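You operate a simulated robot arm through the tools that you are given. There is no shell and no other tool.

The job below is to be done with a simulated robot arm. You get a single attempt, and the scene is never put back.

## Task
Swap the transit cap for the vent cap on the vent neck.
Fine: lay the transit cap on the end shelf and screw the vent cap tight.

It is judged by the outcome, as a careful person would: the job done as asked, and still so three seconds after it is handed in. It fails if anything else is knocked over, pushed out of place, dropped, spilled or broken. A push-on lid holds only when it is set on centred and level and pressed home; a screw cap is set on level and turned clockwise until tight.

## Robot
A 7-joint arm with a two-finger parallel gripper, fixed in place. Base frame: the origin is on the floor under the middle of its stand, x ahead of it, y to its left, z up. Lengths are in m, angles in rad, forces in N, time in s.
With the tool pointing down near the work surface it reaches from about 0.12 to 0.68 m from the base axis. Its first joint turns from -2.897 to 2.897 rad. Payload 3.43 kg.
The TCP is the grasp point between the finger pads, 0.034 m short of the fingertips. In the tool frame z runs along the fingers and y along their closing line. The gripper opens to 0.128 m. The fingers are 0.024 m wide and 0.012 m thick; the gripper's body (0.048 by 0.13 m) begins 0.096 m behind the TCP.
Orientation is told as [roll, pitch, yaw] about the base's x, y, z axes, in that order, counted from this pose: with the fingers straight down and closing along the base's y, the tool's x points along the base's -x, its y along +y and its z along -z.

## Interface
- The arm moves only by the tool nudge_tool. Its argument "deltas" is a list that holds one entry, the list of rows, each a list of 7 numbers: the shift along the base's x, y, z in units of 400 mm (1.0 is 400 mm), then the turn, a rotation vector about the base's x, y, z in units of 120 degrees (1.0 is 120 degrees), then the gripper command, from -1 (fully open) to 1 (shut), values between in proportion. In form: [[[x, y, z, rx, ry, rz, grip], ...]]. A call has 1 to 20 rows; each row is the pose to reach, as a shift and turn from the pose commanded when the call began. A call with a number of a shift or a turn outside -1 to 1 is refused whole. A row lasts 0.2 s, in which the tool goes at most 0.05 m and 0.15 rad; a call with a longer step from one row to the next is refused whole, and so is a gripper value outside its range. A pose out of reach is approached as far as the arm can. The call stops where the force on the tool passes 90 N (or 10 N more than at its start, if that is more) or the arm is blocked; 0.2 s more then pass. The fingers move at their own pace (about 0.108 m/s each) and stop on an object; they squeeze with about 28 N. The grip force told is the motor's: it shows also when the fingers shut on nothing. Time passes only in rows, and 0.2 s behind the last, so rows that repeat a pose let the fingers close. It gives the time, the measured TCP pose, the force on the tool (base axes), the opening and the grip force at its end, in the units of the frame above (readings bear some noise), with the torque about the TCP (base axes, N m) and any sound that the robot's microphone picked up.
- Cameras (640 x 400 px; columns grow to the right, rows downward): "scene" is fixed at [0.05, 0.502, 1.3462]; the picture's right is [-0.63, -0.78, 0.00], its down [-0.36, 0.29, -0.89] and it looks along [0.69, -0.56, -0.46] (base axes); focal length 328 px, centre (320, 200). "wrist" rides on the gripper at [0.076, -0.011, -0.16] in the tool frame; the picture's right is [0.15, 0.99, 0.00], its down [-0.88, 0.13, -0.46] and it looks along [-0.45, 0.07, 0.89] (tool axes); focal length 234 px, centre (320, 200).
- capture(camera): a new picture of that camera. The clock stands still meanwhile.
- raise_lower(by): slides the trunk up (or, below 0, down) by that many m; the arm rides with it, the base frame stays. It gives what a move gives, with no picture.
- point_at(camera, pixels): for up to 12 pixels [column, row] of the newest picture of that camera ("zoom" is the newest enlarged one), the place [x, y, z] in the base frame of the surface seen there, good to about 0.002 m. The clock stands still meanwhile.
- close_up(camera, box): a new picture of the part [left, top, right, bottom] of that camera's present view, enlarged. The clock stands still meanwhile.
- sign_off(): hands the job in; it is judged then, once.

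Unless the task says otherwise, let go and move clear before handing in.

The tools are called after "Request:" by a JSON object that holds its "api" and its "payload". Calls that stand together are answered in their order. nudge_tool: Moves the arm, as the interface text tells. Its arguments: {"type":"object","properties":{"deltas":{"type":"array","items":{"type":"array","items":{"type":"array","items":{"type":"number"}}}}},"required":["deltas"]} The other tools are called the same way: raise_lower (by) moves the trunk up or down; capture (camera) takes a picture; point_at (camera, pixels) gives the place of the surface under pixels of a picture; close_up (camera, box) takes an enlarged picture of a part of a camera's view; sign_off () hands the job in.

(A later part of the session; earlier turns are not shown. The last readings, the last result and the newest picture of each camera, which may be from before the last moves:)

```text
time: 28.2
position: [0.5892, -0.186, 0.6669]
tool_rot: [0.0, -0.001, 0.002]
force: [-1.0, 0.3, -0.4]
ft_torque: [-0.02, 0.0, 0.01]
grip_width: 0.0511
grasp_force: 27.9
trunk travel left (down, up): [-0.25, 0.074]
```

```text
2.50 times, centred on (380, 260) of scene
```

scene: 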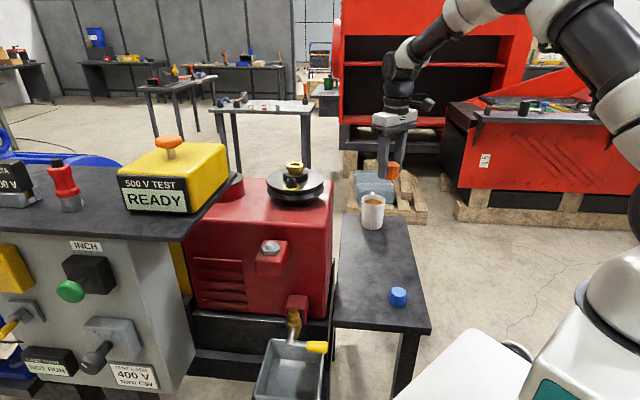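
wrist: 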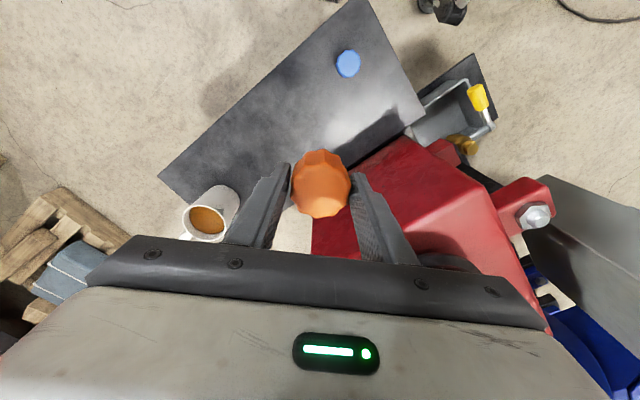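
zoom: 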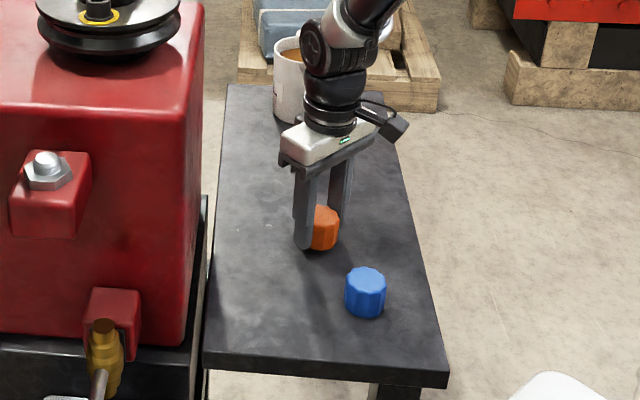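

The bare neck is a short thread (top z≈0.876, hex top ≈0.862). The cap is about 9 mm above the shelf, so I'll lower it gently until contact.

Request:
{"api": "nudge_tool", "payload": {"deltas": [[[0, 0, -0.0075, 0, 0, 0, 1], [0, 0, -0.015, 0, 0, 0, 1], [0, 0, -0.0175, 0, 0, 0, 1], [0, 0, -0.0175, 0, 0, 0, 1]]]}}

Request:
{"api": "close_up", "payload": {"camera": "scene", "box": [350, 240, 414, 300]}}

```text
time: 29.2
position: [0.5901, -0.1862, 0.6594]
tool_rot: [0.001, 0.0, -0.001]
force: [-0.2, -0.1, 0.9]
ft_torque: [0.07, 0.01, -0.03]
grip_width: 0.0512
grasp_force: 28.5
trunk travel left (down, up): [-0.25, 0.074]
```

```text
6.67 times, centred on (382, 270) of scene
```

zoom: 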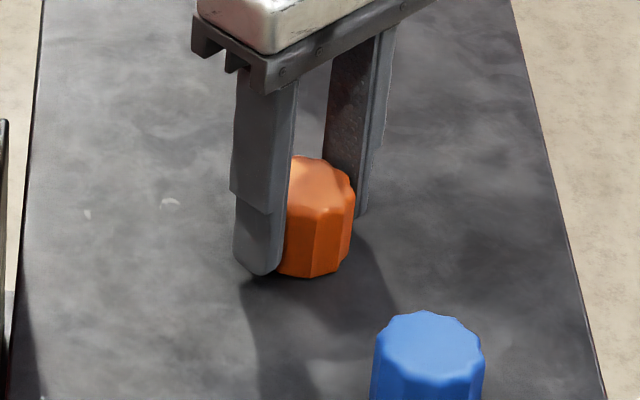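

Contact is just beginning (+0.9 N). I'll lower another millimetre to confirm.

Request:
{"api": "nudge_tool", "payload": {"deltas": [[[0, 0, -0.0025, 0, 0, 0, 1], [0, 0, -0.0025, 0, 0, 0, 1]]]}}

```text
time: 29.8
position: [0.5911, -0.1859, 0.6591]
tool_rot: [0.0, 0.0, 0.001]
force: [-1.8, 1.6, 12.6]
ft_torque: [0.06, 0.4, -0.04]
grip_width: 0.0513
grasp_force: 28.4
trunk travel left (down, up): [-0.25, 0.074]
```

The cap is firmly down (12.6 N at TCP z 0.659). I'll ease off 1 mm, open to about 0.078, and lift straight up.

Request:
{"api": "nudge_tool", "payload": {"deltas": [[[0, 0, 0.0025, 0, 0, 0, 1], [0, 0, 0.0025, 0, 0, 0, -0.22], [0, 0, 0.0025, 0, 0, 0, -0.22], [0, 0, 0.0025, 0, 0, 0, -0.22], [0, 0, 0.05, 0, 0, 0, -0.22], [0, 0, 0.12, 0, 0, 0, -0.22], [0, 0, 0.22, 0, 0, 0, -0.22], [0, 0, 0.32, 0, 0, 0, -0.22], [0, 0, 0.32, 0, 0, 0, -0.22]]]}}

Request:
{"api": "capture", "payload": {"camera": "wrist"}}

Request:
{"api": "close_up", "payload": {"camera": "scene", "box": [320, 180, 440, 340]}}

```text
time: 31.8
position: [0.5919, -0.1862, 0.7867]
tool_rot: [0.001, 0.001, -0.001]
force: [-0.2, -0.1, -0.3]
ft_torque: [0.01, 0.0, 0.01]
grip_width: 0.0781
grasp_force: 0.0
trunk travel left (down, up): [-0.25, 0.074]
```

```text
taken
```

wrist: 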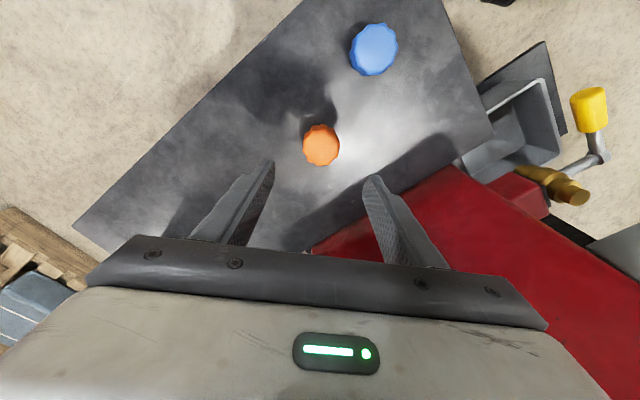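

```text
2.50 times, centred on (380, 260) of scene
```

zoom: 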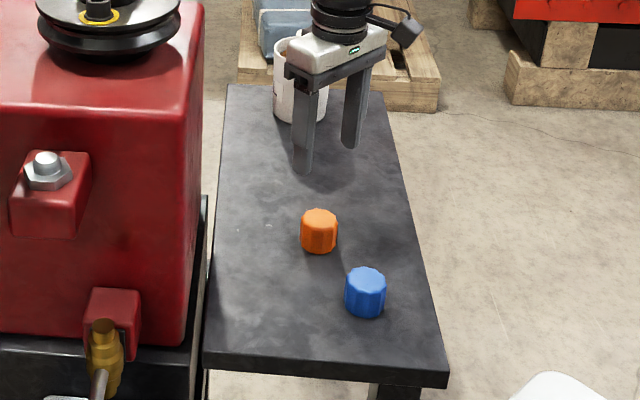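

The transit cap stands on the shelf, and the vent cap is untouched. I'll measure both caps in the wrist view, using the orange cap's known location as a check.

Request:
{"api": "point_at", "payload": {"camera": "wrist", "pixels": [[321, 146], [305, 145], [338, 145], [321, 130], [321, 162], [374, 46], [352, 46], [396, 46], [374, 25], [374, 65], [374, 72], [360, 60]]}}

```text
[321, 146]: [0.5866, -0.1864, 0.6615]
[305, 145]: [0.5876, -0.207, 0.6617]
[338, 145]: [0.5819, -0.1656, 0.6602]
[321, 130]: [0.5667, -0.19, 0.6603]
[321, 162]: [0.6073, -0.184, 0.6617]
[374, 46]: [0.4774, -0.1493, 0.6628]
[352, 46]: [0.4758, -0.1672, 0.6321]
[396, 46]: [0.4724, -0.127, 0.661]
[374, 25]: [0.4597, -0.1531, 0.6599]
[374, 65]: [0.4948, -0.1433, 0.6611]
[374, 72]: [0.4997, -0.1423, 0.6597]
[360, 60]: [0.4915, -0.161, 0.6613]
```

The blue cap is around (0.479, -0.145). I'll move above it at the same height for an accurate look before descending.

Request:
{"api": "nudge_tool", "payload": {"deltas": [[[-0.09, 0.035, 0, 0, 0, 0, -0.22], [-0.18, 0.07, 0, 0, 0, 0, -0.22], [-0.28, 0.105, 0, 0, 0, 0, -0.22], [-0.28, 0.105, 0, 0, 0, 0, -0.22], [-0.28, 0.105, 0, 0, 0, 0, -0.22]]]}}

Request:
{"api": "capture", "payload": {"camera": "wrist"}}

Request:
{"api": "close_up", "payload": {"camera": "wrist", "box": [272, 100, 368, 190]}}

Request:
{"api": "nudge_tool", "payload": {"deltas": [[[0, 0, 0, 0, 0, 0, -0.22]]]}}

```text
time: 33.0
position: [0.4805, -0.1439, 0.7872]
tool_rot: [0.001, 0.0, 0.0]
force: [-1.0, 0.1, 0.0]
ft_torque: [-0.01, -0.04, 0.0]
grip_width: 0.0781
grasp_force: 0.1
trunk travel left (down, up): [-0.25, 0.074]
```

```text
taken
```

wrist: 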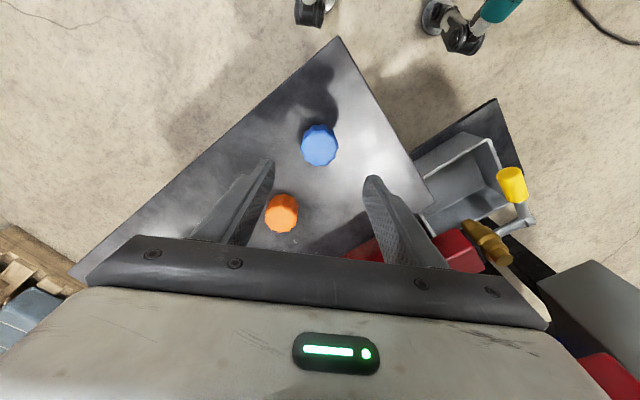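

```text
4.44 times, centred on (320, 145) of wrist
```

zoom: 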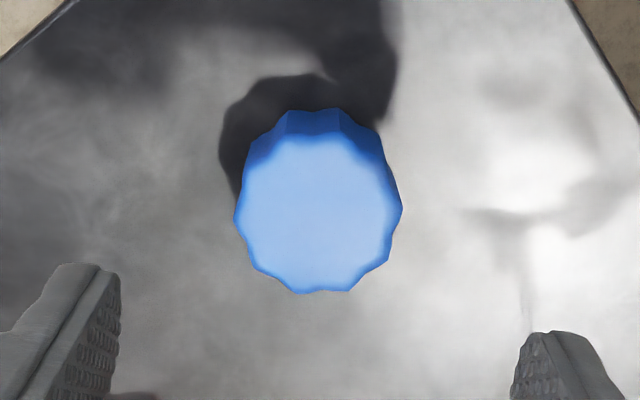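

```text
time: 33.4
position: [0.4805, -0.1435, 0.7874]
tool_rot: [0.001, 0.0, -0.001]
force: [0.1, -0.3, -0.2]
ft_torque: [0.0, -0.01, -0.01]
grip_width: 0.0781
grasp_force: 0.1
trunk travel left (down, up): [-0.25, 0.074]
```

The blue cap appears near wrist (319.5,148), almost exactly where the orange cap appeared when the TCP was over it. I'll sample its rim for the precise centre.

Request:
{"api": "point_at", "payload": {"camera": "zoom", "pixels": [[318, 213], [240, 215], [396, 205], [318, 140], [318, 287], [265, 155], [370, 150], [265, 272], [375, 268], [318, 180], [318, 250], [280, 213]]}}

```text
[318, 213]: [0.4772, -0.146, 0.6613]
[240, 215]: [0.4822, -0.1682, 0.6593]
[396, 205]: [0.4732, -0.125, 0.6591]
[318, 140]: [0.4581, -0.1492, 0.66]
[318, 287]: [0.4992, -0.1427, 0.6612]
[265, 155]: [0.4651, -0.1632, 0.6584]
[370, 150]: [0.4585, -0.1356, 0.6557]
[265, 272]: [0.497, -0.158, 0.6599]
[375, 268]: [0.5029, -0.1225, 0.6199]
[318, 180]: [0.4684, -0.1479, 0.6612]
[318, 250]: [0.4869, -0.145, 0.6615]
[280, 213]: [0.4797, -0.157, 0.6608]
```

The blue cap's centre is about (0.480, -0.146). To centre it in the grip in both directions, I'll first squeeze it lightly at yaw 90°, release, then grasp at yaw 0. First: turn to yaw 90° and descend around it.

Request:
{"api": "nudge_tool", "payload": {"deltas": [[[0, -0.006, 0, 0, 0, 0.068, -0.22], [0, -0.006, 0, 0, 0, 0.136, -0.22], [0, -0.006, 0, 0, 0, 0.204, -0.22], [0, -0.006, 0, 0, 0, 0.272, -0.22], [0, -0.006, 0, 0, 0, 0.34, -0.22], [0, -0.006, 0, 0, 0, 0.408, -0.22], [0, -0.006, 0, 0, 0, 0.476, -0.22], [0, -0.006, 0, 0, 0, 0.544, -0.22], [0, -0.006, 0, 0, 0, 0.612, -0.22], [0, -0.006, 0, 0, 0, 0.68, -0.22], [0, -0.006, 0, 0, 0, 0.75, -0.22], [0, -0.006, -0.1, 0, 0, 0.75, -0.22], [0, -0.006, -0.2, 0, 0, 0.75, -0.22], [0, -0.006, -0.28, 0, 0, 0.75, -0.22], [0, -0.006, -0.31, 0, 0, 0.75, -0.22], [0, -0.006, -0.317, 0, 0, 0.75, -0.22], [0, -0.006, -0.317, 0, 0, 0.75, -0.22]]]}}

Request:
{"api": "close_up", "payload": {"camera": "wrist", "box": [220, 120, 420, 250]}}

Request:
{"api": "close_up", "payload": {"camera": "scene", "box": [350, 220, 446, 330]}}

```text
time: 37.0
position: [0.4798, -0.1459, 0.6589]
tool_rot: [0.0, 0.0, 1.573]
force: [0.1, 1.3, -0.1]
ft_torque: [0.0, -0.01, 0.0]
grip_width: 0.0783
grasp_force: 0.0
trunk travel left (down, up): [-0.25, 0.074]
```

```text
3.08 times, centred on (320, 185) of wrist
```

zoom: 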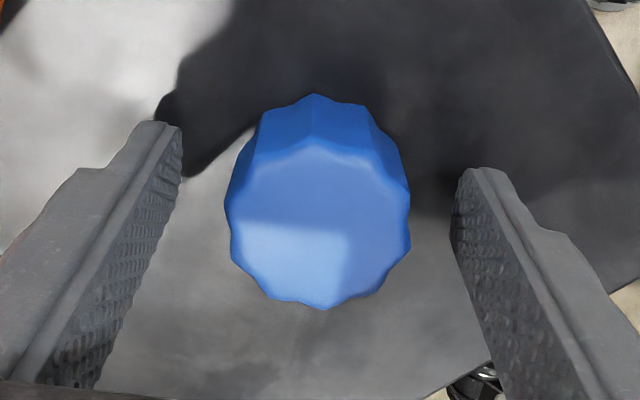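

```text
3.64 times, centred on (398, 275) of scene
```

zoom: 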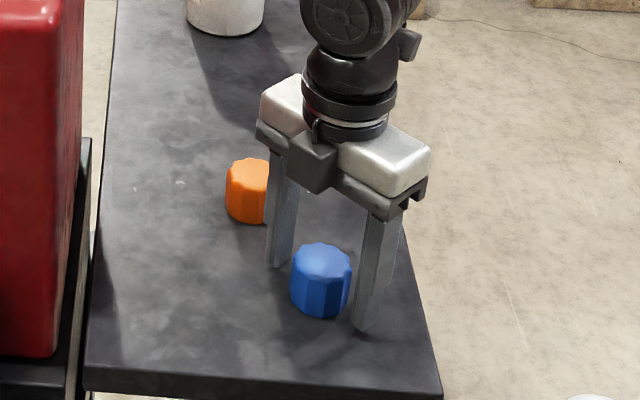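

The fingers straddle the cap evenly. I'll close to centre it in x, reopen, and turn back to yaw 0 around it.

Request:
{"api": "nudge_tool", "payload": {"deltas": [[[0, 0, 0, 0, 0, 0, 1], [0, 0, 0, 0, 0, 0, 1], [0, 0, 0, 0, 0, 0, 1], [0, 0, 0, 0, 0, 0, -0.22], [0, 0, 0, 0, 0, 0, -0.22], [0, 0, 0, 0, 0, -0.068, -0.22], [0, 0, 0, 0, 0, -0.136, -0.22], [0, 0, 0, 0, 0, -0.204, -0.22], [0, 0, 0, 0, 0, -0.272, -0.22], [0, 0, 0, 0, 0, -0.34, -0.22], [0, 0, 0, 0, 0, -0.408, -0.22], [0, 0, 0, 0, 0, -0.476, -0.22], [0, 0, 0, 0, 0, -0.544, -0.22], [0, 0, 0, 0, 0, -0.612, -0.22], [0, 0, 0, 0, 0, -0.68, -0.22], [0, 0, 0, 0, 0, -0.75, -0.22], [0, 0, 0, 0, 0, -0.75, -0.22]]]}}

Request:
{"api": "close_up", "payload": {"camera": "wrist", "box": [220, 120, 420, 250]}}

```text
time: 40.6
position: [0.4773, -0.1461, 0.6593]
tool_rot: [-0.001, 0.001, -0.002]
force: [0.1, -1.1, -0.7]
ft_torque: [0.02, -0.01, 0.0]
grip_width: 0.0778
grasp_force: 0.1
trunk travel left (down, up): [-0.25, 0.074]
```

```text
3.08 times, centred on (320, 185) of wrist
```

zoom: 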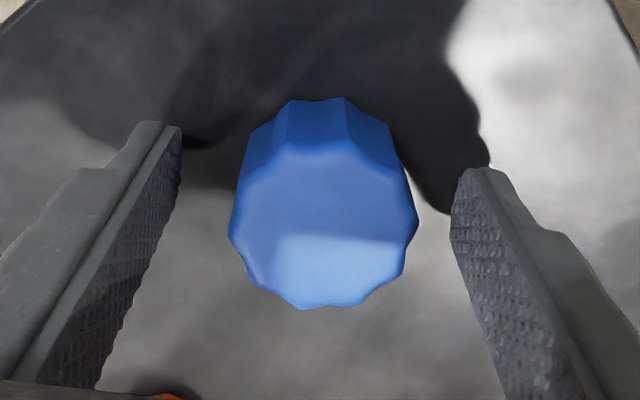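

The cap is nearly centred between the fingers. I'll take extra readings, then close.

Request:
{"api": "nudge_tool", "payload": {"deltas": [[[0, 0, 0, 0, 0, 0, -0.22]]]}}

Request:
{"api": "nudge_tool", "payload": {"deltas": [[[0, 0, 0, 0, 0, 0, -0.22]]]}}

Request:
{"api": "nudge_tool", "payload": {"deltas": [[[0, 0, 0, 0, 0, 0, 1], [0, 0, 0, 0, 0, 0, 1], [0, 0, 0, 0, 0, 0, 1]]]}}

Request:
{"api": "close_up", "payload": {"camera": "wrist", "box": [240, 130, 400, 250]}}

```text
time: 41.0
position: [0.4774, -0.1469, 0.6597]
tool_rot: [0.0, 0.0, -0.002]
force: [-1.0, 0.7, -0.8]
ft_torque: [0.0, 0.02, -0.02]
grip_width: 0.0779
grasp_force: 0.1
trunk travel left (down, up): [-0.25, 0.074]
```

```text
time: 41.4
position: [0.4784, -0.1452, 0.6581]
tool_rot: [0.001, 0.0, -0.001]
force: [0.6, 0.3, -0.1]
ft_torque: [0.05, 0.04, 0.0]
grip_width: 0.0781
grasp_force: 0.1
trunk travel left (down, up): [-0.25, 0.074]
```

```text
time: 42.2
position: [0.4781, -0.1455, 0.6605]
tool_rot: [-0.002, 0.001, 0.0]
force: [-0.1, 0.6, 0.2]
ft_torque: [0.0, -0.02, 0.01]
grip_width: 0.0516
grasp_force: 28.2
trunk travel left (down, up): [-0.25, 0.074]
```

```text
3.33 times, centred on (320, 190) of wrist
```

zoom: 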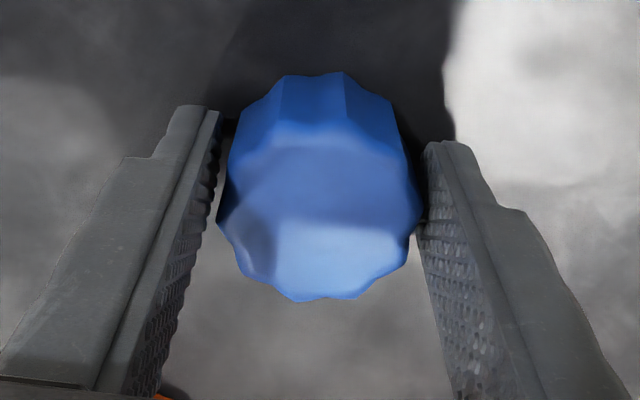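

The vent cap is gripped (width 0.0516, 28 N) and well centred. I'll lift to z≈1.02 and carry it above the neck, turning to yaw 105° so I have a full clockwise stroke available.

Request:
{"api": "nudge_tool", "payload": {"deltas": [[[0, 0, 0.05, 0, 0, 0, 1], [0, 0, 0.17, 0, 0, 0, 1], [0, 0, 0.29, 0, 0, 0, 1], [0, 0, 0.41, 0, 0, 0, 1], [0, 0, 0.53, 0, 0, 0, 1], [0, 0, 0.65, 0, 0, 0, 1], [0, 0, 0.77, 0, 0, 0, 1], [0, 0, 0.89, 0, 0, 0.067, 1], [0.037, 0.066, 0.9025, 0, 0, 0.134, 1], [0.075, 0.132, 0.9025, 0, 0, 0.202, 1], [0.112, 0.197, 0.9025, 0, 0, 0.269, 1], [0.149, 0.263, 0.9025, 0, 0, 0.336, 1], [0.187, 0.329, 0.9025, 0, 0, 0.403, 1], [0.224, 0.395, 0.9025, 0, 0, 0.47, 1], [0.261, 0.461, 0.9025, 0, 0, 0.538, 1], [0.299, 0.526, 0.9025, 0, 0, 0.605, 1], [0.336, 0.592, 0.9025, 0, 0, 0.672, 1], [0.373, 0.658, 0.9025, 0, 0, 0.739, 1], [0.411, 0.724, 0.9025, 0, 0, 0.806, 1], [0.448, 0.789, 0.9025, 0, 0, 0.873, 1]]]}}

Request:
{"api": "nudge_tool", "payload": {"deltas": [[[0, 0, 0, 0, 0, 0, 1]]]}}

Request:
{"api": "nudge_tool", "payload": {"deltas": [[[0, 0, 0, 0, 0, 0, 1]]]}}

Request:
{"api": "nudge_tool", "payload": {"deltas": [[[0, 0, 0, 0, 0, 0, 1]]]}}

Request:
{"api": "capture", "payload": {"camera": "scene"}}

Request:
{"api": "capture", "payload": {"camera": "wrist"}}

```text
time: 46.4
position: [0.6566, 0.1687, 1.0206]
tool_rot: [0.0, 0.0, 1.83]
force: [0.1, -0.4, -0.4]
ft_torque: [0.02, 0.0, 0.04]
grip_width: 0.0514
grasp_force: 28.3
trunk travel left (down, up): [-0.25, 0.074]
```

```text
time: 46.8
position: [0.6574, 0.1689, 1.0193]
tool_rot: [0.002, -0.002, 1.828]
force: [0.0, -0.2, -0.3]
ft_torque: [0.0, 0.03, 0.02]
grip_width: 0.0515
grasp_force: 28.7
trunk travel left (down, up): [-0.25, 0.074]
```

```text
time: 47.2
position: [0.6574, 0.1681, 1.0199]
tool_rot: [0.0, 0.0, 1.829]
force: [-0.2, 0.1, -1.0]
ft_torque: [0.0, -0.01, 0.03]
grip_width: 0.0515
grasp_force: 27.9
trunk travel left (down, up): [-0.25, 0.074]
```

```text
time: 47.6
position: [0.6578, 0.1689, 1.0184]
tool_rot: [0.0, 0.0, 1.828]
force: [-0.1, -0.8, 0.3]
ft_torque: [0.0, -0.02, 0.0]
grip_width: 0.0517
grasp_force: 28.2
trunk travel left (down, up): [-0.25, 0.074]
```

```text
taken
```

scene: 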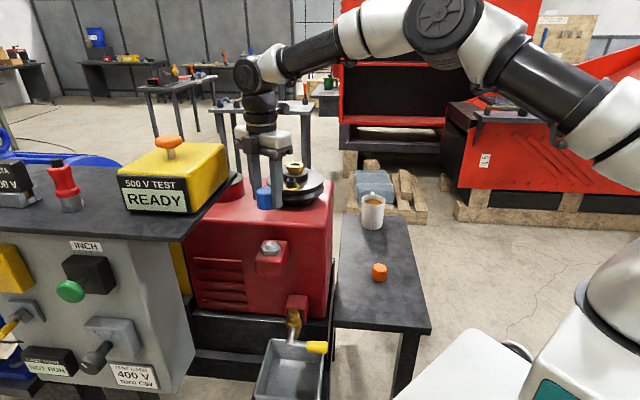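

```text
taken
```

wrist: 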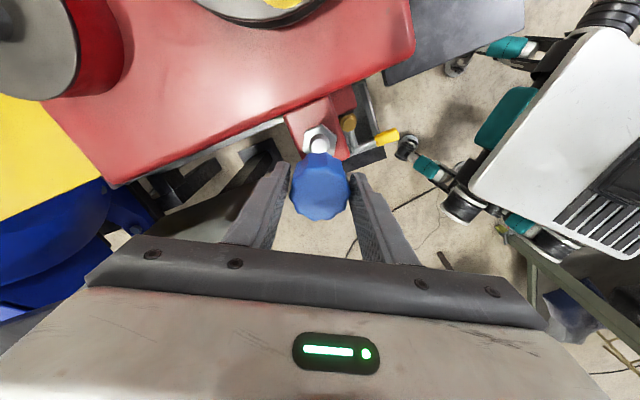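

The TCP averages (0.6575, 0.1687), close to the neck axis, and the arm is clear of the bench and tester. I'll lower to about 10 mm above the neck, checking force and the view.

Request:
{"api": "nudge_tool", "payload": {"deltas": [[[0.001, 0.0015, -0.06, 0, 0, 0, 1], [0.001, 0.0015, -0.13, 0, 0, 0, 1], [0.001, 0.0015, -0.19, 0, 0, 0, 1], [0.001, 0.0015, -0.235, 0, 0, 0, 1], [0.001, 0.0015, -0.235, 0, 0, 0, 1]]]}}

Request:
{"api": "close_up", "payload": {"camera": "scene", "box": [230, 190, 310, 290]}}

Request:
{"api": "close_up", "payload": {"camera": "wrist", "box": [240, 110, 400, 230]}}

```text
time: 48.8
position: [0.659, 0.1699, 0.9242]
tool_rot: [-0.002, 0.0, 1.828]
force: [-1.3, 0.5, -0.8]
ft_torque: [-0.02, -0.01, 0.03]
grip_width: 0.0516
grasp_force: 27.6
trunk travel left (down, up): [-0.25, 0.074]
```

```text
4.00 times, centred on (270, 240) of scene
```

zoom: 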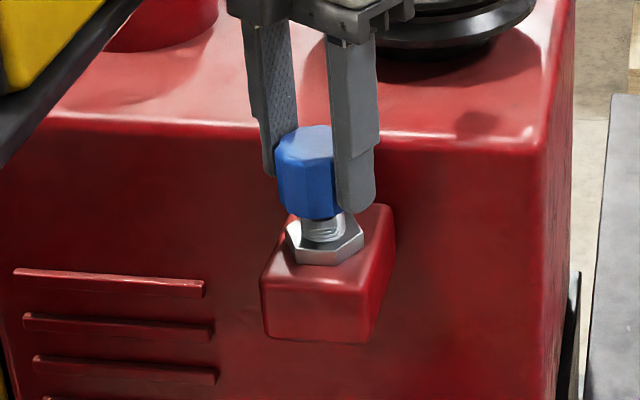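

```text
3.33 times, centred on (320, 170) of wrist
```

zoom: 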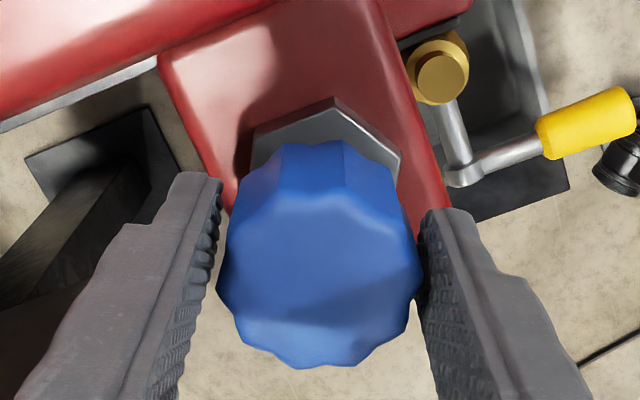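

The cap hangs coaxially above the neck with no load. I'll lower 12 mm in small steps and read the force.

Request:
{"api": "nudge_tool", "payload": {"deltas": [[[0, 0, -0.0075, 0, 0, 0, 1], [0, 0, -0.015, 0, 0, 0, 1], [0, 0, -0.0225, 0, 0, 0, 1], [0, 0, -0.03, 0, 0, 0, 1], [0, 0, -0.03, 0, 0, 0, 1]]]}}

```text
time: 50.0
position: [0.658, 0.1701, 0.9154]
tool_rot: [-0.001, 0.001, 1.829]
force: [-0.8, -0.2, -0.9]
ft_torque: [-0.03, 0.0, -0.02]
grip_width: 0.0517
grasp_force: 28.0
trunk travel left (down, up): [-0.25, 0.074]
```

No contact yet. I'll lower another 4 mm.

Request:
{"api": "nudge_tool", "payload": {"deltas": [[[0, 0, -0.005, 0, 0, 0, 1], [0, 0, -0.01, 0, 0, 0, 1], [0, 0, -0.01, 0, 0, 0, 1]]]}}

Request:
{"api": "close_up", "payload": {"camera": "scene", "box": [230, 190, 310, 290]}}

```text
time: 50.8
position: [0.6575, 0.17, 0.9107]
tool_rot: [0.0, 0.001, 1.83]
force: [-0.2, -0.6, -0.9]
ft_torque: [0.0, 0.0, 0.02]
grip_width: 0.0513
grasp_force: 27.9
trunk travel left (down, up): [-0.25, 0.074]
```

```text
4.00 times, centred on (270, 240) of scene
```

zoom: 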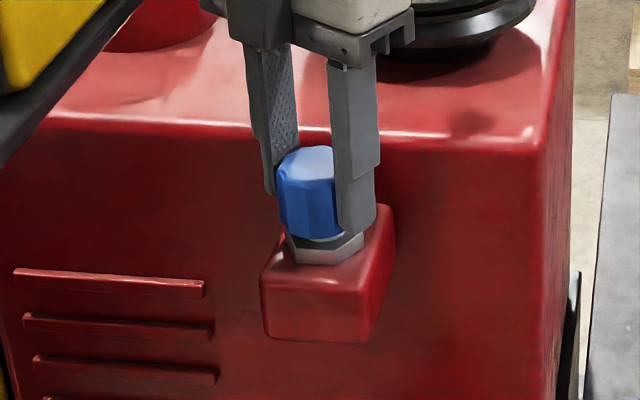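

The cap is now slipping over the neck without load. I'll continue down in 2 mm steps.

Request:
{"api": "nudge_tool", "payload": {"deltas": [[[0, 0, -0.005, 0, 0, 0, 1], [0, 0, -0.005, 0, 0, 0, 1]]]}}

Request:
{"api": "nudge_tool", "payload": {"deltas": [[[0, 0, -0.005, 0, 0, 0, 1], [0, 0, -0.005, 0, 0, 0, 1]]]}}

```text
time: 51.4
position: [0.658, 0.1701, 0.9083]
tool_rot: [0.001, -0.002, 1.828]
force: [-0.3, 0.0, -0.5]
ft_torque: [-0.01, -0.01, 0.01]
grip_width: 0.0516
grasp_force: 27.8
trunk travel left (down, up): [-0.25, 0.074]
```

```text
time: 52.0
position: [0.6578, 0.1693, 0.9079]
tool_rot: [-0.001, -0.002, 1.827]
force: [-2.1, -3.1, 6.0]
ft_torque: [-0.18, 0.1, 0.01]
grip_width: 0.0515
grasp_force: 28.1
trunk travel left (down, up): [-0.25, 0.074]
```

Contact at TCP z≈0.908 with 6 N: the threads have met, about 5–6 mm above the seated height. I'll begin turning clockwise slowly with this light press, and watch the force and torque.

Request:
{"api": "nudge_tool", "payload": {"deltas": [[[0, 0, 0, 0, 0, -0.04, 1], [0, 0, 0, 0, 0, -0.08, 1], [0, 0, 0, 0, 0, -0.12, 1], [0, 0, 0, 0, 0, -0.16, 1]]]}}

```text
time: 53.0
position: [0.6587, 0.1706, 0.9061]
tool_rot: [-0.001, 0.0, 1.492]
force: [-1.1, -3.8, -0.7]
ft_torque: [-0.15, 0.05, 0.06]
grip_width: 0.0516
grasp_force: 27.9
trunk travel left (down, up): [-0.25, 0.074]
```

The 6 N press was relieved as it turned, so the thread is drawing it down. I'll continue clockwise while lowering about 1 mm per 0.33 rad, monitoring the force.

Request:
{"api": "nudge_tool", "payload": {"deltas": [[[0, 0, -0.0006, 0, 0, -0.04, 1], [0, 0, -0.0012, 0, 0, -0.08, 1], [0, 0, -0.0018, 0, 0, -0.12, 1], [0, 0, -0.0025, 0, 0, -0.16, 1]]]}}

```text
time: 54.0
position: [0.6574, 0.1698, 0.9057]
tool_rot: [0.001, 0.0, 1.157]
force: [-6.4, -4.7, 1.1]
ft_torque: [-0.11, 0.21, 0.02]
grip_width: 0.0518
grasp_force: 27.9
trunk travel left (down, up): [-0.25, 0.074]
```

Axial load is steady at 1 N with 1 mm descent, so the thread advances at about this rate; a small side load (-6.4, -4.7) is building. I'll shift to relieve it and continue the turn.

Request:
{"api": "nudge_tool", "payload": {"deltas": [[[-0.003, -0.002, -0.0006, 0, 0, -0.04, 1], [-0.004, -0.003, -0.0012, 0, 0, -0.08, 1], [-0.004, -0.003, -0.0018, 0, 0, -0.12, 1], [-0.004, -0.003, -0.0025, 0, 0, -0.16, 1]]]}}

```text
time: 55.0
position: [0.6564, 0.1691, 0.9041]
tool_rot: [-0.001, 0.001, 0.821]
force: [1.3, -0.2, -0.4]
ft_torque: [-0.04, 0.01, 0.02]
grip_width: 0.0515
grasp_force: 28.1
trunk travel left (down, up): [-0.25, 0.074]
```

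Side loads are gone and the axial load is about zero. I'll continue clockwise to yaw ≈0.22 with a smaller descent.

Request:
{"api": "nudge_tool", "payload": {"deltas": [[[0, 0, -0.0006, 0, 0, -0.045, 1], [0, 0, -0.0012, 0, 0, -0.09, 1], [0, 0, -0.0018, 0, 0, -0.135, 1], [0, 0, -0.0025, 0, 0, -0.18, 1]]]}}

Request:
{"api": "nudge_tool", "payload": {"deltas": [[[0, 0, -0.0006, 0, 0, -0.04, 1], [0, 0, -0.0012, 0, 0, -0.08, 1], [0, 0, -0.0012, 0, 0, -0.11, 1]]]}}

Request:
{"api": "close_up", "payload": {"camera": "scene", "box": [230, 190, 310, 290]}}

Request:
{"api": "close_up", "payload": {"camera": "wrist", "box": [240, 130, 400, 250]}}

```text
time: 56.0
position: [0.6569, 0.1691, 0.9036]
tool_rot: [0.0, -0.002, 0.447]
force: [-0.3, -0.6, -0.4]
ft_torque: [-0.1, 0.04, 0.0]
grip_width: 0.0517
grasp_force: 28.1
trunk travel left (down, up): [-0.25, 0.074]
```

```text
time: 56.8
position: [0.6567, 0.169, 0.9043]
tool_rot: [-0.001, -0.002, 0.215]
force: [-1.0, 1.5, 1.3]
ft_torque: [0.04, 0.09, -0.01]
grip_width: 0.0517
grasp_force: 28.0
trunk travel left (down, up): [-0.25, 0.074]
```

```text
4.00 times, centred on (270, 240) of scene
```

zoom: 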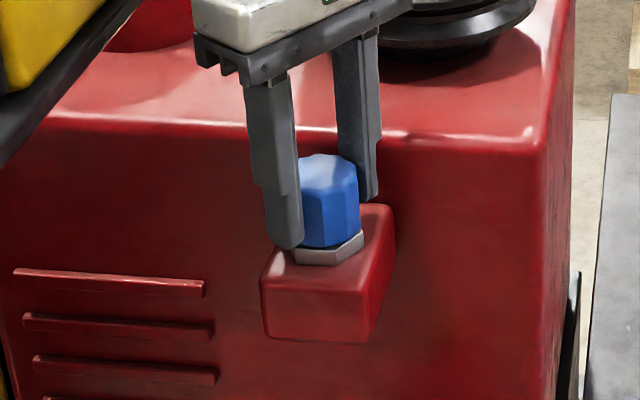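

```text
3.33 times, centred on (320, 190) of wrist
```

zoom: 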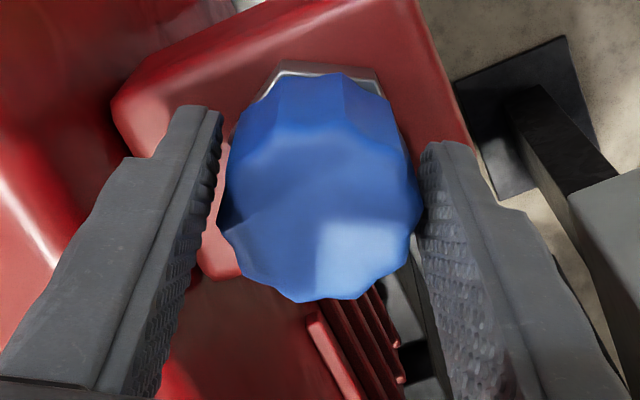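

The cap sits level and low on the neck, and torque is still low so it isn't tight yet. I'll check its top height and gap, then reset for another clockwise stroke.

Request:
{"api": "close_up", "payload": {"camera": "scene", "box": [240, 215, 304, 285]}}

Request:
{"api": "point_at", "payload": {"camera": "zoom", "pixels": [[310, 100], [300, 110], [330, 100], [345, 110], [320, 120], [320, 205], [320, 212], [330, 200], [320, 225], [330, 230], [345, 220], [310, 215]]}}

```text
5.71 times, centred on (272, 250) of scene
```

zoom: 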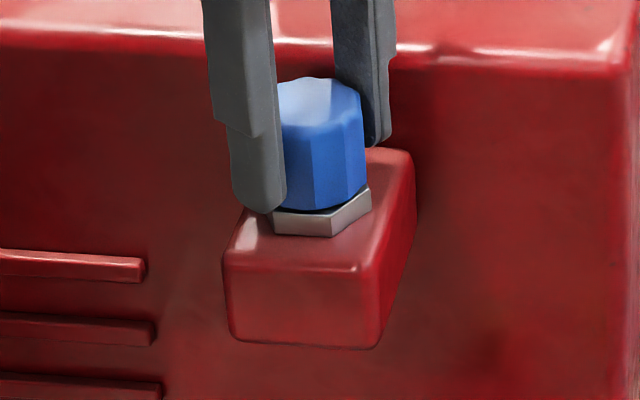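

```text
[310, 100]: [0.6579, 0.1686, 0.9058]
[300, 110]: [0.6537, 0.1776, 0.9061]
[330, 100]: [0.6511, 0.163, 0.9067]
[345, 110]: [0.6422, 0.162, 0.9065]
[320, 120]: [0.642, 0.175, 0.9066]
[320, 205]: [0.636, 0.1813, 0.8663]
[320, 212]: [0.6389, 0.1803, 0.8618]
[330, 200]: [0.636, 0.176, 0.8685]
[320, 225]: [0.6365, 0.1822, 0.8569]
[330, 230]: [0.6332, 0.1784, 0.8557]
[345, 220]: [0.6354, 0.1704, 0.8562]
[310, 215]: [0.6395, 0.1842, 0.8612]
```

The cap top is at 0.9063, about 1.5 mm above the tight position. I'll open, swing back to yaw 105°, and regrasp for another clockwise stroke.

Request:
{"api": "nudge_tool", "payload": {"deltas": [[[0, 0, 0, 0, 0, 0, 0.03], [0, 0, 0, 0, 0, 0, 0.03], [0.002, 0.001, -0.003, 0, 0, 0.064, 0.03], [0.002, 0.001, -0.003, 0, 0, 0.128, 0.03], [0.002, 0.001, -0.003, 0, 0, 0.192, 0.03], [0.002, 0.001, -0.003, 0, 0, 0.256, 0.03], [0.002, 0.001, -0.003, 0, 0, 0.32, 0.03], [0.002, 0.001, -0.003, 0, 0, 0.384, 0.03], [0.002, 0.001, -0.003, 0, 0, 0.448, 0.03], [0.002, 0.001, -0.003, 0, 0, 0.512, 0.03], [0.002, 0.001, -0.003, 0, 0, 0.576, 0.03], [0.002, 0.001, -0.003, 0, 0, 0.64, 0.03], [0.002, 0.001, -0.003, 0, 0, 0.704, 0.03], [0.002, 0.001, -0.003, 0, 0, 0.768, 0.03], [0.002, 0.001, -0.003, 0, 0, 0.768, 0.03]]]}}

Request:
{"api": "nudge_tool", "payload": {"deltas": [[[0, 0, 0, 0, 0, 0, 0.03]]]}}

Request:
{"api": "nudge_tool", "payload": {"deltas": [[[0, 0, 0, 0, 0, 0, 0.03]]]}}

Request:
{"api": "close_up", "payload": {"camera": "wrist", "box": [240, 130, 400, 250]}}

Request:
{"api": "close_up", "payload": {"camera": "scene", "box": [230, 190, 310, 290]}}

```text
time: 60.0
position: [0.6571, 0.1697, 0.903]
tool_rot: [0.0, 0.0, 1.827]
force: [-0.6, 0.8, -0.3]
ft_torque: [0.0, 0.02, -0.01]
grip_width: 0.0622
grasp_force: 0.0
trunk travel left (down, up): [-0.25, 0.074]
```

```text
time: 60.4
position: [0.6581, 0.1698, 0.9013]
tool_rot: [-0.001, 0.0, 1.823]
force: [-0.4, 0.2, 0.1]
ft_torque: [-0.02, 0.0, 0.0]
grip_width: 0.0622
grasp_force: 0.0
trunk travel left (down, up): [-0.25, 0.074]
```

```text
time: 60.8
position: [0.6581, 0.1687, 0.9023]
tool_rot: [0.0, 0.0, 1.824]
force: [-0.2, 0.3, 0.4]
ft_torque: [0.01, -0.02, 0.03]
grip_width: 0.0621
grasp_force: 0.0
trunk travel left (down, up): [-0.25, 0.074]
```

```text
3.33 times, centred on (320, 190) of wrist
```

zoom: 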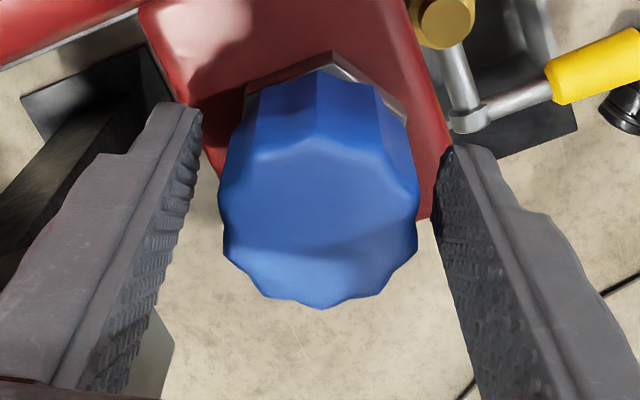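

```text
4.00 times, centred on (270, 240) of scene
```

zoom: 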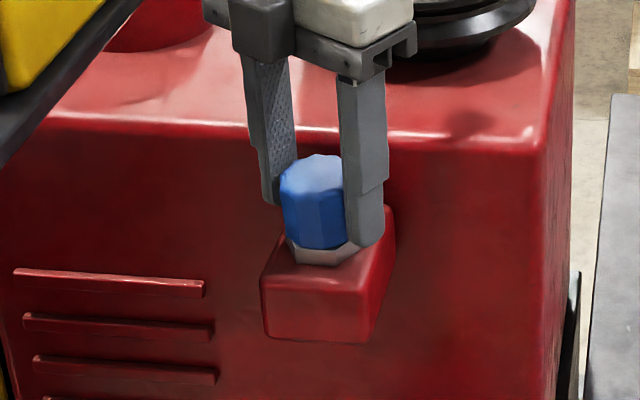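

The cap stands steady and is centred between the fingers. I'll close and turn clockwise again in monitored parts.

Request:
{"api": "nudge_tool", "payload": {"deltas": [[[0, 0, 0, 0, 0, 0, 1], [0, 0, 0, 0, 0, 0, 1], [0, 0, 0, 0, 0, 0, 1], [0, 0, 0, 0, 0, -0.04, 1], [0, 0, 0, 0, 0, -0.08, 1], [0, 0, 0, 0, 0, -0.12, 1], [0, 0, 0, 0, 0, -0.16, 1]]]}}

Request:
{"api": "nudge_tool", "payload": {"deltas": [[[0, 0, 0, 0, 0, -0.04, 1], [0, 0, 0, 0, 0, -0.08, 1], [0, 0, 0, 0, 0, -0.12, 1], [0, 0, 0, 0, 0, -0.16, 1]]]}}

```text
time: 62.4
position: [0.6579, 0.1698, 0.9019]
tool_rot: [-0.002, 0.0, 1.489]
force: [1.1, 0.0, -0.1]
ft_torque: [0.03, -0.05, 0.01]
grip_width: 0.0521
grasp_force: 27.6
trunk travel left (down, up): [-0.25, 0.074]
```

```text
time: 63.4
position: [0.6572, 0.1688, 0.9014]
tool_rot: [-0.001, 0.002, 1.153]
force: [0.0, -0.7, -0.9]
ft_torque: [-0.06, 0.01, 0.0]
grip_width: 0.0519
grasp_force: 28.1
trunk travel left (down, up): [-0.25, 0.074]
```

Still turning freely with negligible loads. I'll finish the stroke.

Request:
{"api": "nudge_tool", "payload": {"deltas": [[[0, 0, 0, 0, 0, -0.04, 1], [0, 0, 0, 0, 0, -0.08, 1], [0, 0, 0, 0, 0, -0.12, 1], [0, 0, 0, 0, 0, -0.16, 1], [0, 0, 0, 0, 0, -0.2, 1], [0, 0, 0, 0, 0, -0.24, 1]]]}}

Request:
{"api": "nudge_tool", "payload": {"deltas": [[[0, 0, 0, 0, 0, -0.04, 1], [0, 0, 0, 0, 0, -0.08, 1], [0, 0, 0, 0, 0, -0.12, 1], [0, 0, 0, 0, 0, -0.16, 1], [0, 0, 0, 0, 0, -0.2, 1]]]}}

Request:
{"api": "close_up", "payload": {"camera": "scene", "box": [240, 215, 304, 285]}}

Request:
{"api": "point_at", "payload": {"camera": "zoom", "pixels": [[310, 100], [300, 110], [330, 100], [345, 110], [320, 120], [320, 205], [320, 212], [330, 200], [320, 225], [330, 230], [345, 220], [310, 215]]}}

```text
time: 64.8
position: [0.6577, 0.1704, 0.9016]
tool_rot: [0.0, 0.0, 0.649]
force: [-2.3, -1.0, 2.8]
ft_torque: [-0.02, 0.05, 0.03]
grip_width: 0.052
grasp_force: 27.8
trunk travel left (down, up): [-0.25, 0.074]
```

```text
time: 66.0
position: [0.658, 0.1694, 0.9027]
tool_rot: [0.0, 0.001, 0.231]
force: [-0.7, 0.6, -1.0]
ft_torque: [0.04, -0.04, 0.01]
grip_width: 0.0518
grasp_force: 28.1
trunk travel left (down, up): [-0.25, 0.074]
```

```text
5.71 times, centred on (272, 250) of scene
```

zoom: 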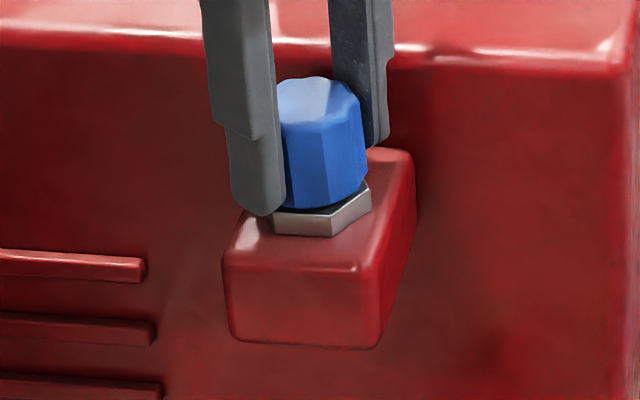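

```text
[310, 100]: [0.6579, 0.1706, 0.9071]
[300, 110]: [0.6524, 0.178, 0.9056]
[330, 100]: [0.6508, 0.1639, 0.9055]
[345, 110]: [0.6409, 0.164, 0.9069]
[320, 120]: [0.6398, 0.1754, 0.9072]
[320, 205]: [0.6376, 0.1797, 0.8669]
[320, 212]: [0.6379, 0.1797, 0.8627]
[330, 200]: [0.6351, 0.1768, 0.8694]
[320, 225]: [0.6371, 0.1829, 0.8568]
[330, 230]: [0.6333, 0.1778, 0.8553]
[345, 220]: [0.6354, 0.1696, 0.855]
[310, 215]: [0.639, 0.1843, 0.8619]
```

The cap height has not changed over this stroke (top still ≈0.9064) and no torque has built up, so I need to know whether the thread is engaged. I'll test with a gentle 1.5 mm lift.

Request:
{"api": "nudge_tool", "payload": {"deltas": [[[0, 0, 0.002, 0, 0, 0, 1], [0, 0, 0.00375, 0, 0, 0, 1], [0, 0, 0.00375, 0, 0, 0, 1]]]}}

Request:
{"api": "close_up", "payload": {"camera": "scene", "box": [240, 215, 304, 285]}}

Request:
{"api": "point_at", "payload": {"camera": "zoom", "pixels": [[310, 100], [300, 110], [330, 100], [345, 110], [320, 120], [320, 205], [320, 212], [330, 200], [320, 225], [330, 230], [345, 220], [310, 215]]}}

```text
time: 66.8
position: [0.6571, 0.17, 0.9026]
tool_rot: [-0.001, 0.004, 0.232]
force: [-2.7, 2.4, -10.0]
ft_torque: [0.09, 0.06, 0.01]
grip_width: 0.0517
grasp_force: 28.2
trunk travel left (down, up): [-0.25, 0.074]
```

```text
5.71 times, centred on (272, 250) of scene
```

zoom: 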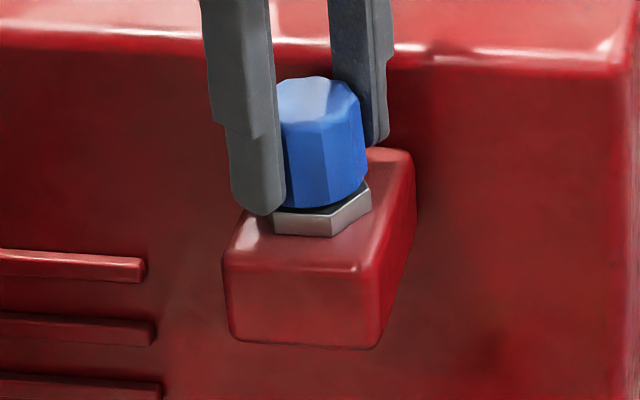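

```text
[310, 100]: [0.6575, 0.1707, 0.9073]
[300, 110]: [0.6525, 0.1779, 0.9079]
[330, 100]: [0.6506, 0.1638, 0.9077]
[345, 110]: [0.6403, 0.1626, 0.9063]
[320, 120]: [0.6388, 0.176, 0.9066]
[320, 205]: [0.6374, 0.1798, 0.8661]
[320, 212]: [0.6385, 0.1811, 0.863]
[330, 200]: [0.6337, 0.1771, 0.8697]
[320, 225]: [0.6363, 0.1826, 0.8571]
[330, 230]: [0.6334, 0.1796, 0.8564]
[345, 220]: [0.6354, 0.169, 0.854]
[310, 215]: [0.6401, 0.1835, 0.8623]
```

The lift was resisted with 10 N, so the thread is engaged; it just needs more turns. I'll return to the neutral height, release, swing back, and do another clockwise stroke.

Request:
{"api": "nudge_tool", "payload": {"deltas": [[[0, 0, -0.00375, 0, 0, 0, 1], [0, 0, -0.00375, 0, 0, 0, 0.03], [0, 0, -0.00375, 0, 0, 0, 0.03], [0, 0, -0.00375, 0, 0, 0.064, 0.03], [0, 0, -0.00375, 0, 0, 0.128, 0.03], [0, 0, -0.00375, 0, 0, 0.192, 0.03], [0, 0, -0.00375, 0, 0, 0.256, 0.03], [0, 0, -0.00375, 0, 0, 0.32, 0.03], [0, 0, -0.00375, 0, 0, 0.384, 0.03], [0, 0, -0.00375, 0, 0, 0.448, 0.03], [0, 0, -0.00375, 0, 0, 0.512, 0.03], [0, 0, -0.00375, 0, 0, 0.576, 0.03], [0, 0, -0.00375, 0, 0, 0.64, 0.03], [0, 0, -0.00375, 0, 0, 0.704, 0.03], [0, 0, -0.00375, 0, 0, 0.764, 0.03], [0, 0, -0.00375, 0, 0, 0.764, 0.03]]]}}

Request:
{"api": "nudge_tool", "payload": {"deltas": [[[0, 0, 0, 0, 0, 0, 1], [0, 0, 0, 0, 0, 0, 1], [0, 0, 0, 0, 0, 0, 1], [0, 0, 0, 0, 0, -0.05, 1], [0, 0, 0, 0, 0, -0.1, 1], [0, 0, 0, 0, 0, -0.15, 1], [0, 0, 0, 0, 0, -0.2, 1], [0, 0, 0, 0, 0, -0.25, 1], [0, 0, 0, 0, 0, -0.3, 1], [0, 0, 0, 0, 0, -0.35, 1]]]}}

```text
time: 70.2
position: [0.6579, 0.1693, 0.9017]
tool_rot: [0.001, -0.002, 1.832]
force: [-0.1, -0.2, 0.3]
ft_torque: [0.0, 0.02, -0.01]
grip_width: 0.0622
grasp_force: 0.1
trunk travel left (down, up): [-0.25, 0.074]
```

```text
time: 72.4
position: [0.6579, 0.1681, 0.9021]
tool_rot: [0.0, -0.001, 1.098]
force: [4.0, -0.2, 0.2]
ft_torque: [0.01, 0.02, 0.82]
grip_width: 0.0514
grasp_force: 28.1
trunk travel left (down, up): [-0.25, 0.074]
```

Torque about z has jumped to 0.82 N·m opposing the turn, so the cap is tightening. I'll turn a further ~0.1 rad to see whether it rises or the cap has stopped.

Request:
{"api": "close_up", "payload": {"camera": "wrist", "box": [240, 130, 400, 250]}}

Request:
{"api": "nudge_tool", "payload": {"deltas": [[[0, 0, 0, 0, 0, -0.025, 1], [0, 0, 0, 0, 0, -0.05, 1]]]}}

Request:
{"api": "close_up", "payload": {"camera": "wrist", "box": [240, 130, 400, 250]}}

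Request:
{"api": "close_up", "payload": {"camera": "scene", "box": [240, 215, 304, 285]}}

```text
3.33 times, centred on (320, 190) of wrist
```

zoom: 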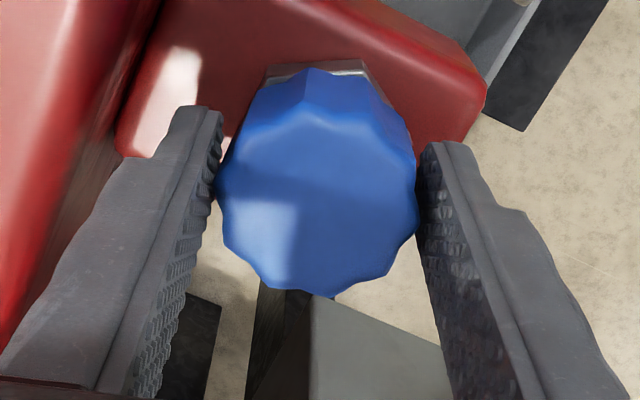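

```text
time: 73.0
position: [0.6583, 0.1702, 0.901]
tool_rot: [-0.002, -0.001, 0.993]
force: [7.9, -0.4, 1.7]
ft_torque: [0.0, -0.02, 0.68]
grip_width: 0.0515
grasp_force: 27.5
trunk travel left (down, up): [-0.25, 0.074]
```

```text
3.33 times, centred on (320, 190) of wrist
```

zoom: 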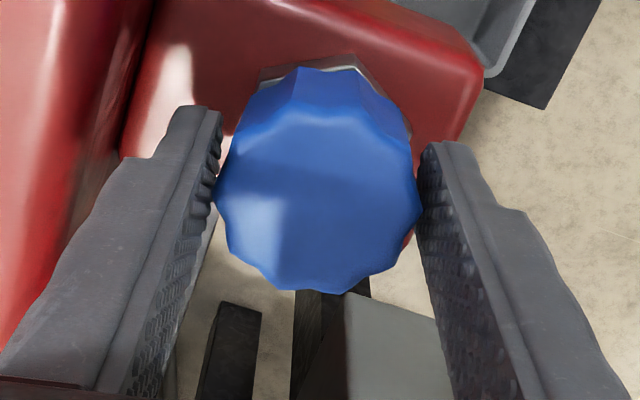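

```text
5.71 times, centred on (272, 250) of scene
```

zoom: 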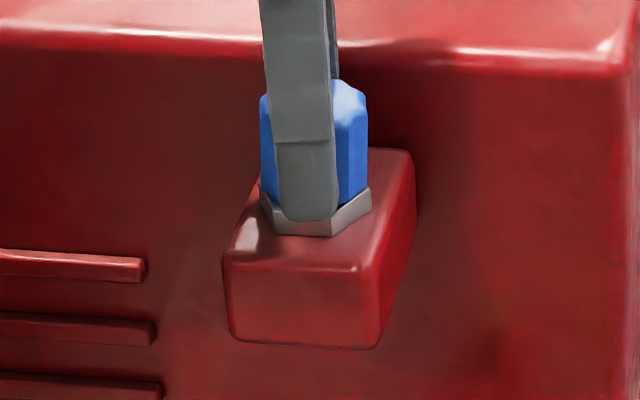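

The lobes shifted in the grip by about the commanded 0.1 rad while torque held at 0.7–0.8 N·m, so the cap has stopped turning and the fingers are slipping: it is tight. To confirm, I'll regrasp with fresh purchase and retighten, recentring to remove the side load.

Request:
{"api": "nudge_tool", "payload": {"deltas": [[[0, 0, 0, 0, 0, 0, 0.03], [0, 0, 0, 0, 0, 0, 0.03], [0, 0, 0, 0, 0, 0.064, 0.03], [0, 0, 0, 0, 0, 0.128, 0.03], [0, 0, 0, 0, 0, 0.192, 0.03], [0, 0, 0, 0, 0, 0.256, 0.03], [0, 0, 0, 0, 0, 0.32, 0.03], [0, 0, 0, 0, 0, 0.32, 0.03]]]}}

Request:
{"api": "close_up", "payload": {"camera": "wrist", "box": [240, 130, 400, 250]}}

Request:
{"api": "close_up", "payload": {"camera": "scene", "box": [240, 215, 304, 285]}}

Request:
{"api": "point_at", "payload": {"camera": "zoom", "pixels": [[310, 100], [300, 110], [320, 90], [285, 110], [310, 120], [300, 205], [300, 212], [290, 200], [300, 220], [300, 230]]}}

```text
time: 74.8
position: [0.6572, 0.169, 0.9022]
tool_rot: [-0.001, 0.001, 1.666]
force: [-0.1, -0.2, -0.9]
ft_torque: [0.0, -0.03, 0.0]
grip_width: 0.0621
grasp_force: 0.0
trunk travel left (down, up): [-0.25, 0.074]
```

```text
3.33 times, centred on (320, 190) of wrist
```

zoom: 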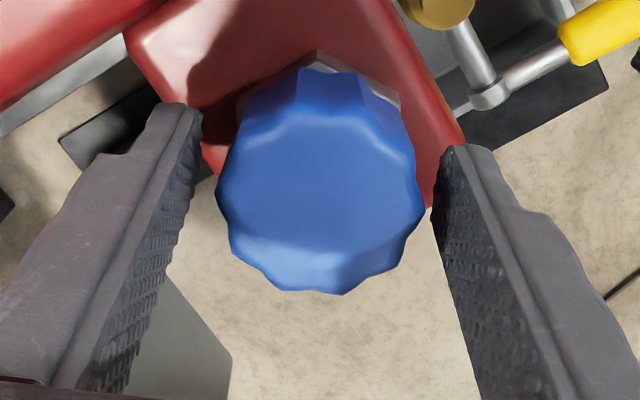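

```text
5.71 times, centred on (272, 250) of scene
```

zoom: 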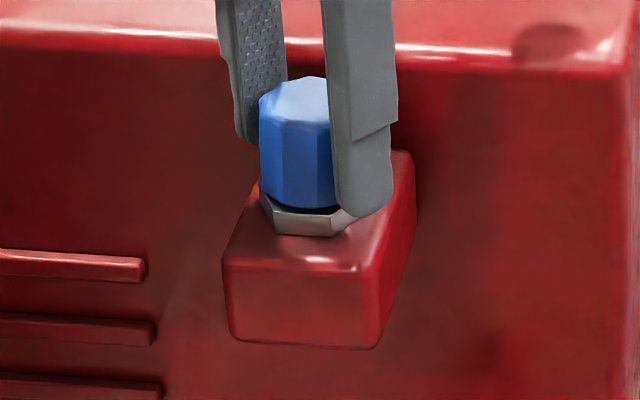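

```text
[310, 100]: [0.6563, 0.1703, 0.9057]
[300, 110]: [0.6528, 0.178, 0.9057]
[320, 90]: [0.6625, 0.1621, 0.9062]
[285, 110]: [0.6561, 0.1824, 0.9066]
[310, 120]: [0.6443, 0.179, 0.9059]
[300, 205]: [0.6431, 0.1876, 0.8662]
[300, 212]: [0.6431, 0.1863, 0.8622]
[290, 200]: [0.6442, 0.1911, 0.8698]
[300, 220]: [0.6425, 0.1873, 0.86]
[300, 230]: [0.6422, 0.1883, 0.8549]
```

The cap sits level and closely seated on the hex, with its top at ≈0.906. I'll close again and retighten clockwise.

Request:
{"api": "nudge_tool", "payload": {"deltas": [[[0, 0, 0, 0, 0, 0, 1], [0, 0, 0, 0, 0, 0, 1], [0, 0, 0, 0, 0, 0, 1], [0, 0, 0, 0, 0, -0.02, 1], [0, 0, 0, 0, 0, -0.04, 1]]]}}

Request:
{"api": "close_up", "payload": {"camera": "wrist", "box": [240, 130, 400, 250]}}

Request:
{"api": "nudge_tool", "payload": {"deltas": [[[0, 0, 0, 0, 0, -0.03, 1], [0, 0, 0, 0, 0, -0.06, 1], [0, 0, 0, 0, 0, -0.09, 1]]]}}

Request:
{"api": "close_up", "payload": {"camera": "wrist", "box": [240, 130, 400, 250]}}

```text
time: 76.0
position: [0.6582, 0.1698, 0.9011]
tool_rot: [0.001, 0.0, 1.582]
force: [1.7, 1.0, -0.5]
ft_torque: [-0.07, 0.08, 0.8]
grip_width: 0.0517
grasp_force: 28.1
trunk travel left (down, up): [-0.25, 0.074]
```

```text
3.33 times, centred on (320, 190) of wrist
```

zoom: 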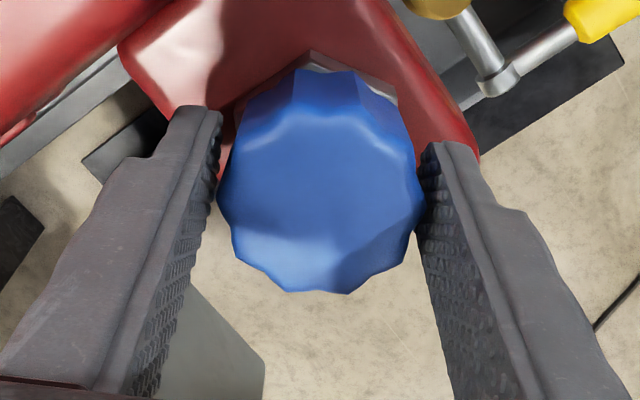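

```text
time: 76.8
position: [0.6573, 0.1689, 0.902]
tool_rot: [-0.001, -0.001, 1.391]
force: [0.5, 0.5, 0.8]
ft_torque: [-0.06, 0.16, 0.49]
grip_width: 0.0511
grasp_force: 28.6
trunk travel left (down, up): [-0.25, 0.074]
```

```text
3.33 times, centred on (320, 190) of wrist
```

zoom: 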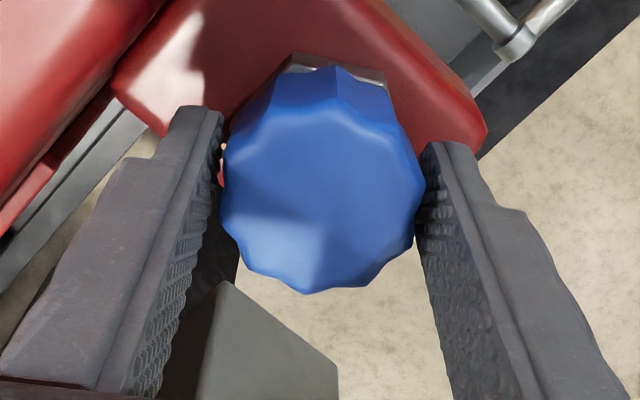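

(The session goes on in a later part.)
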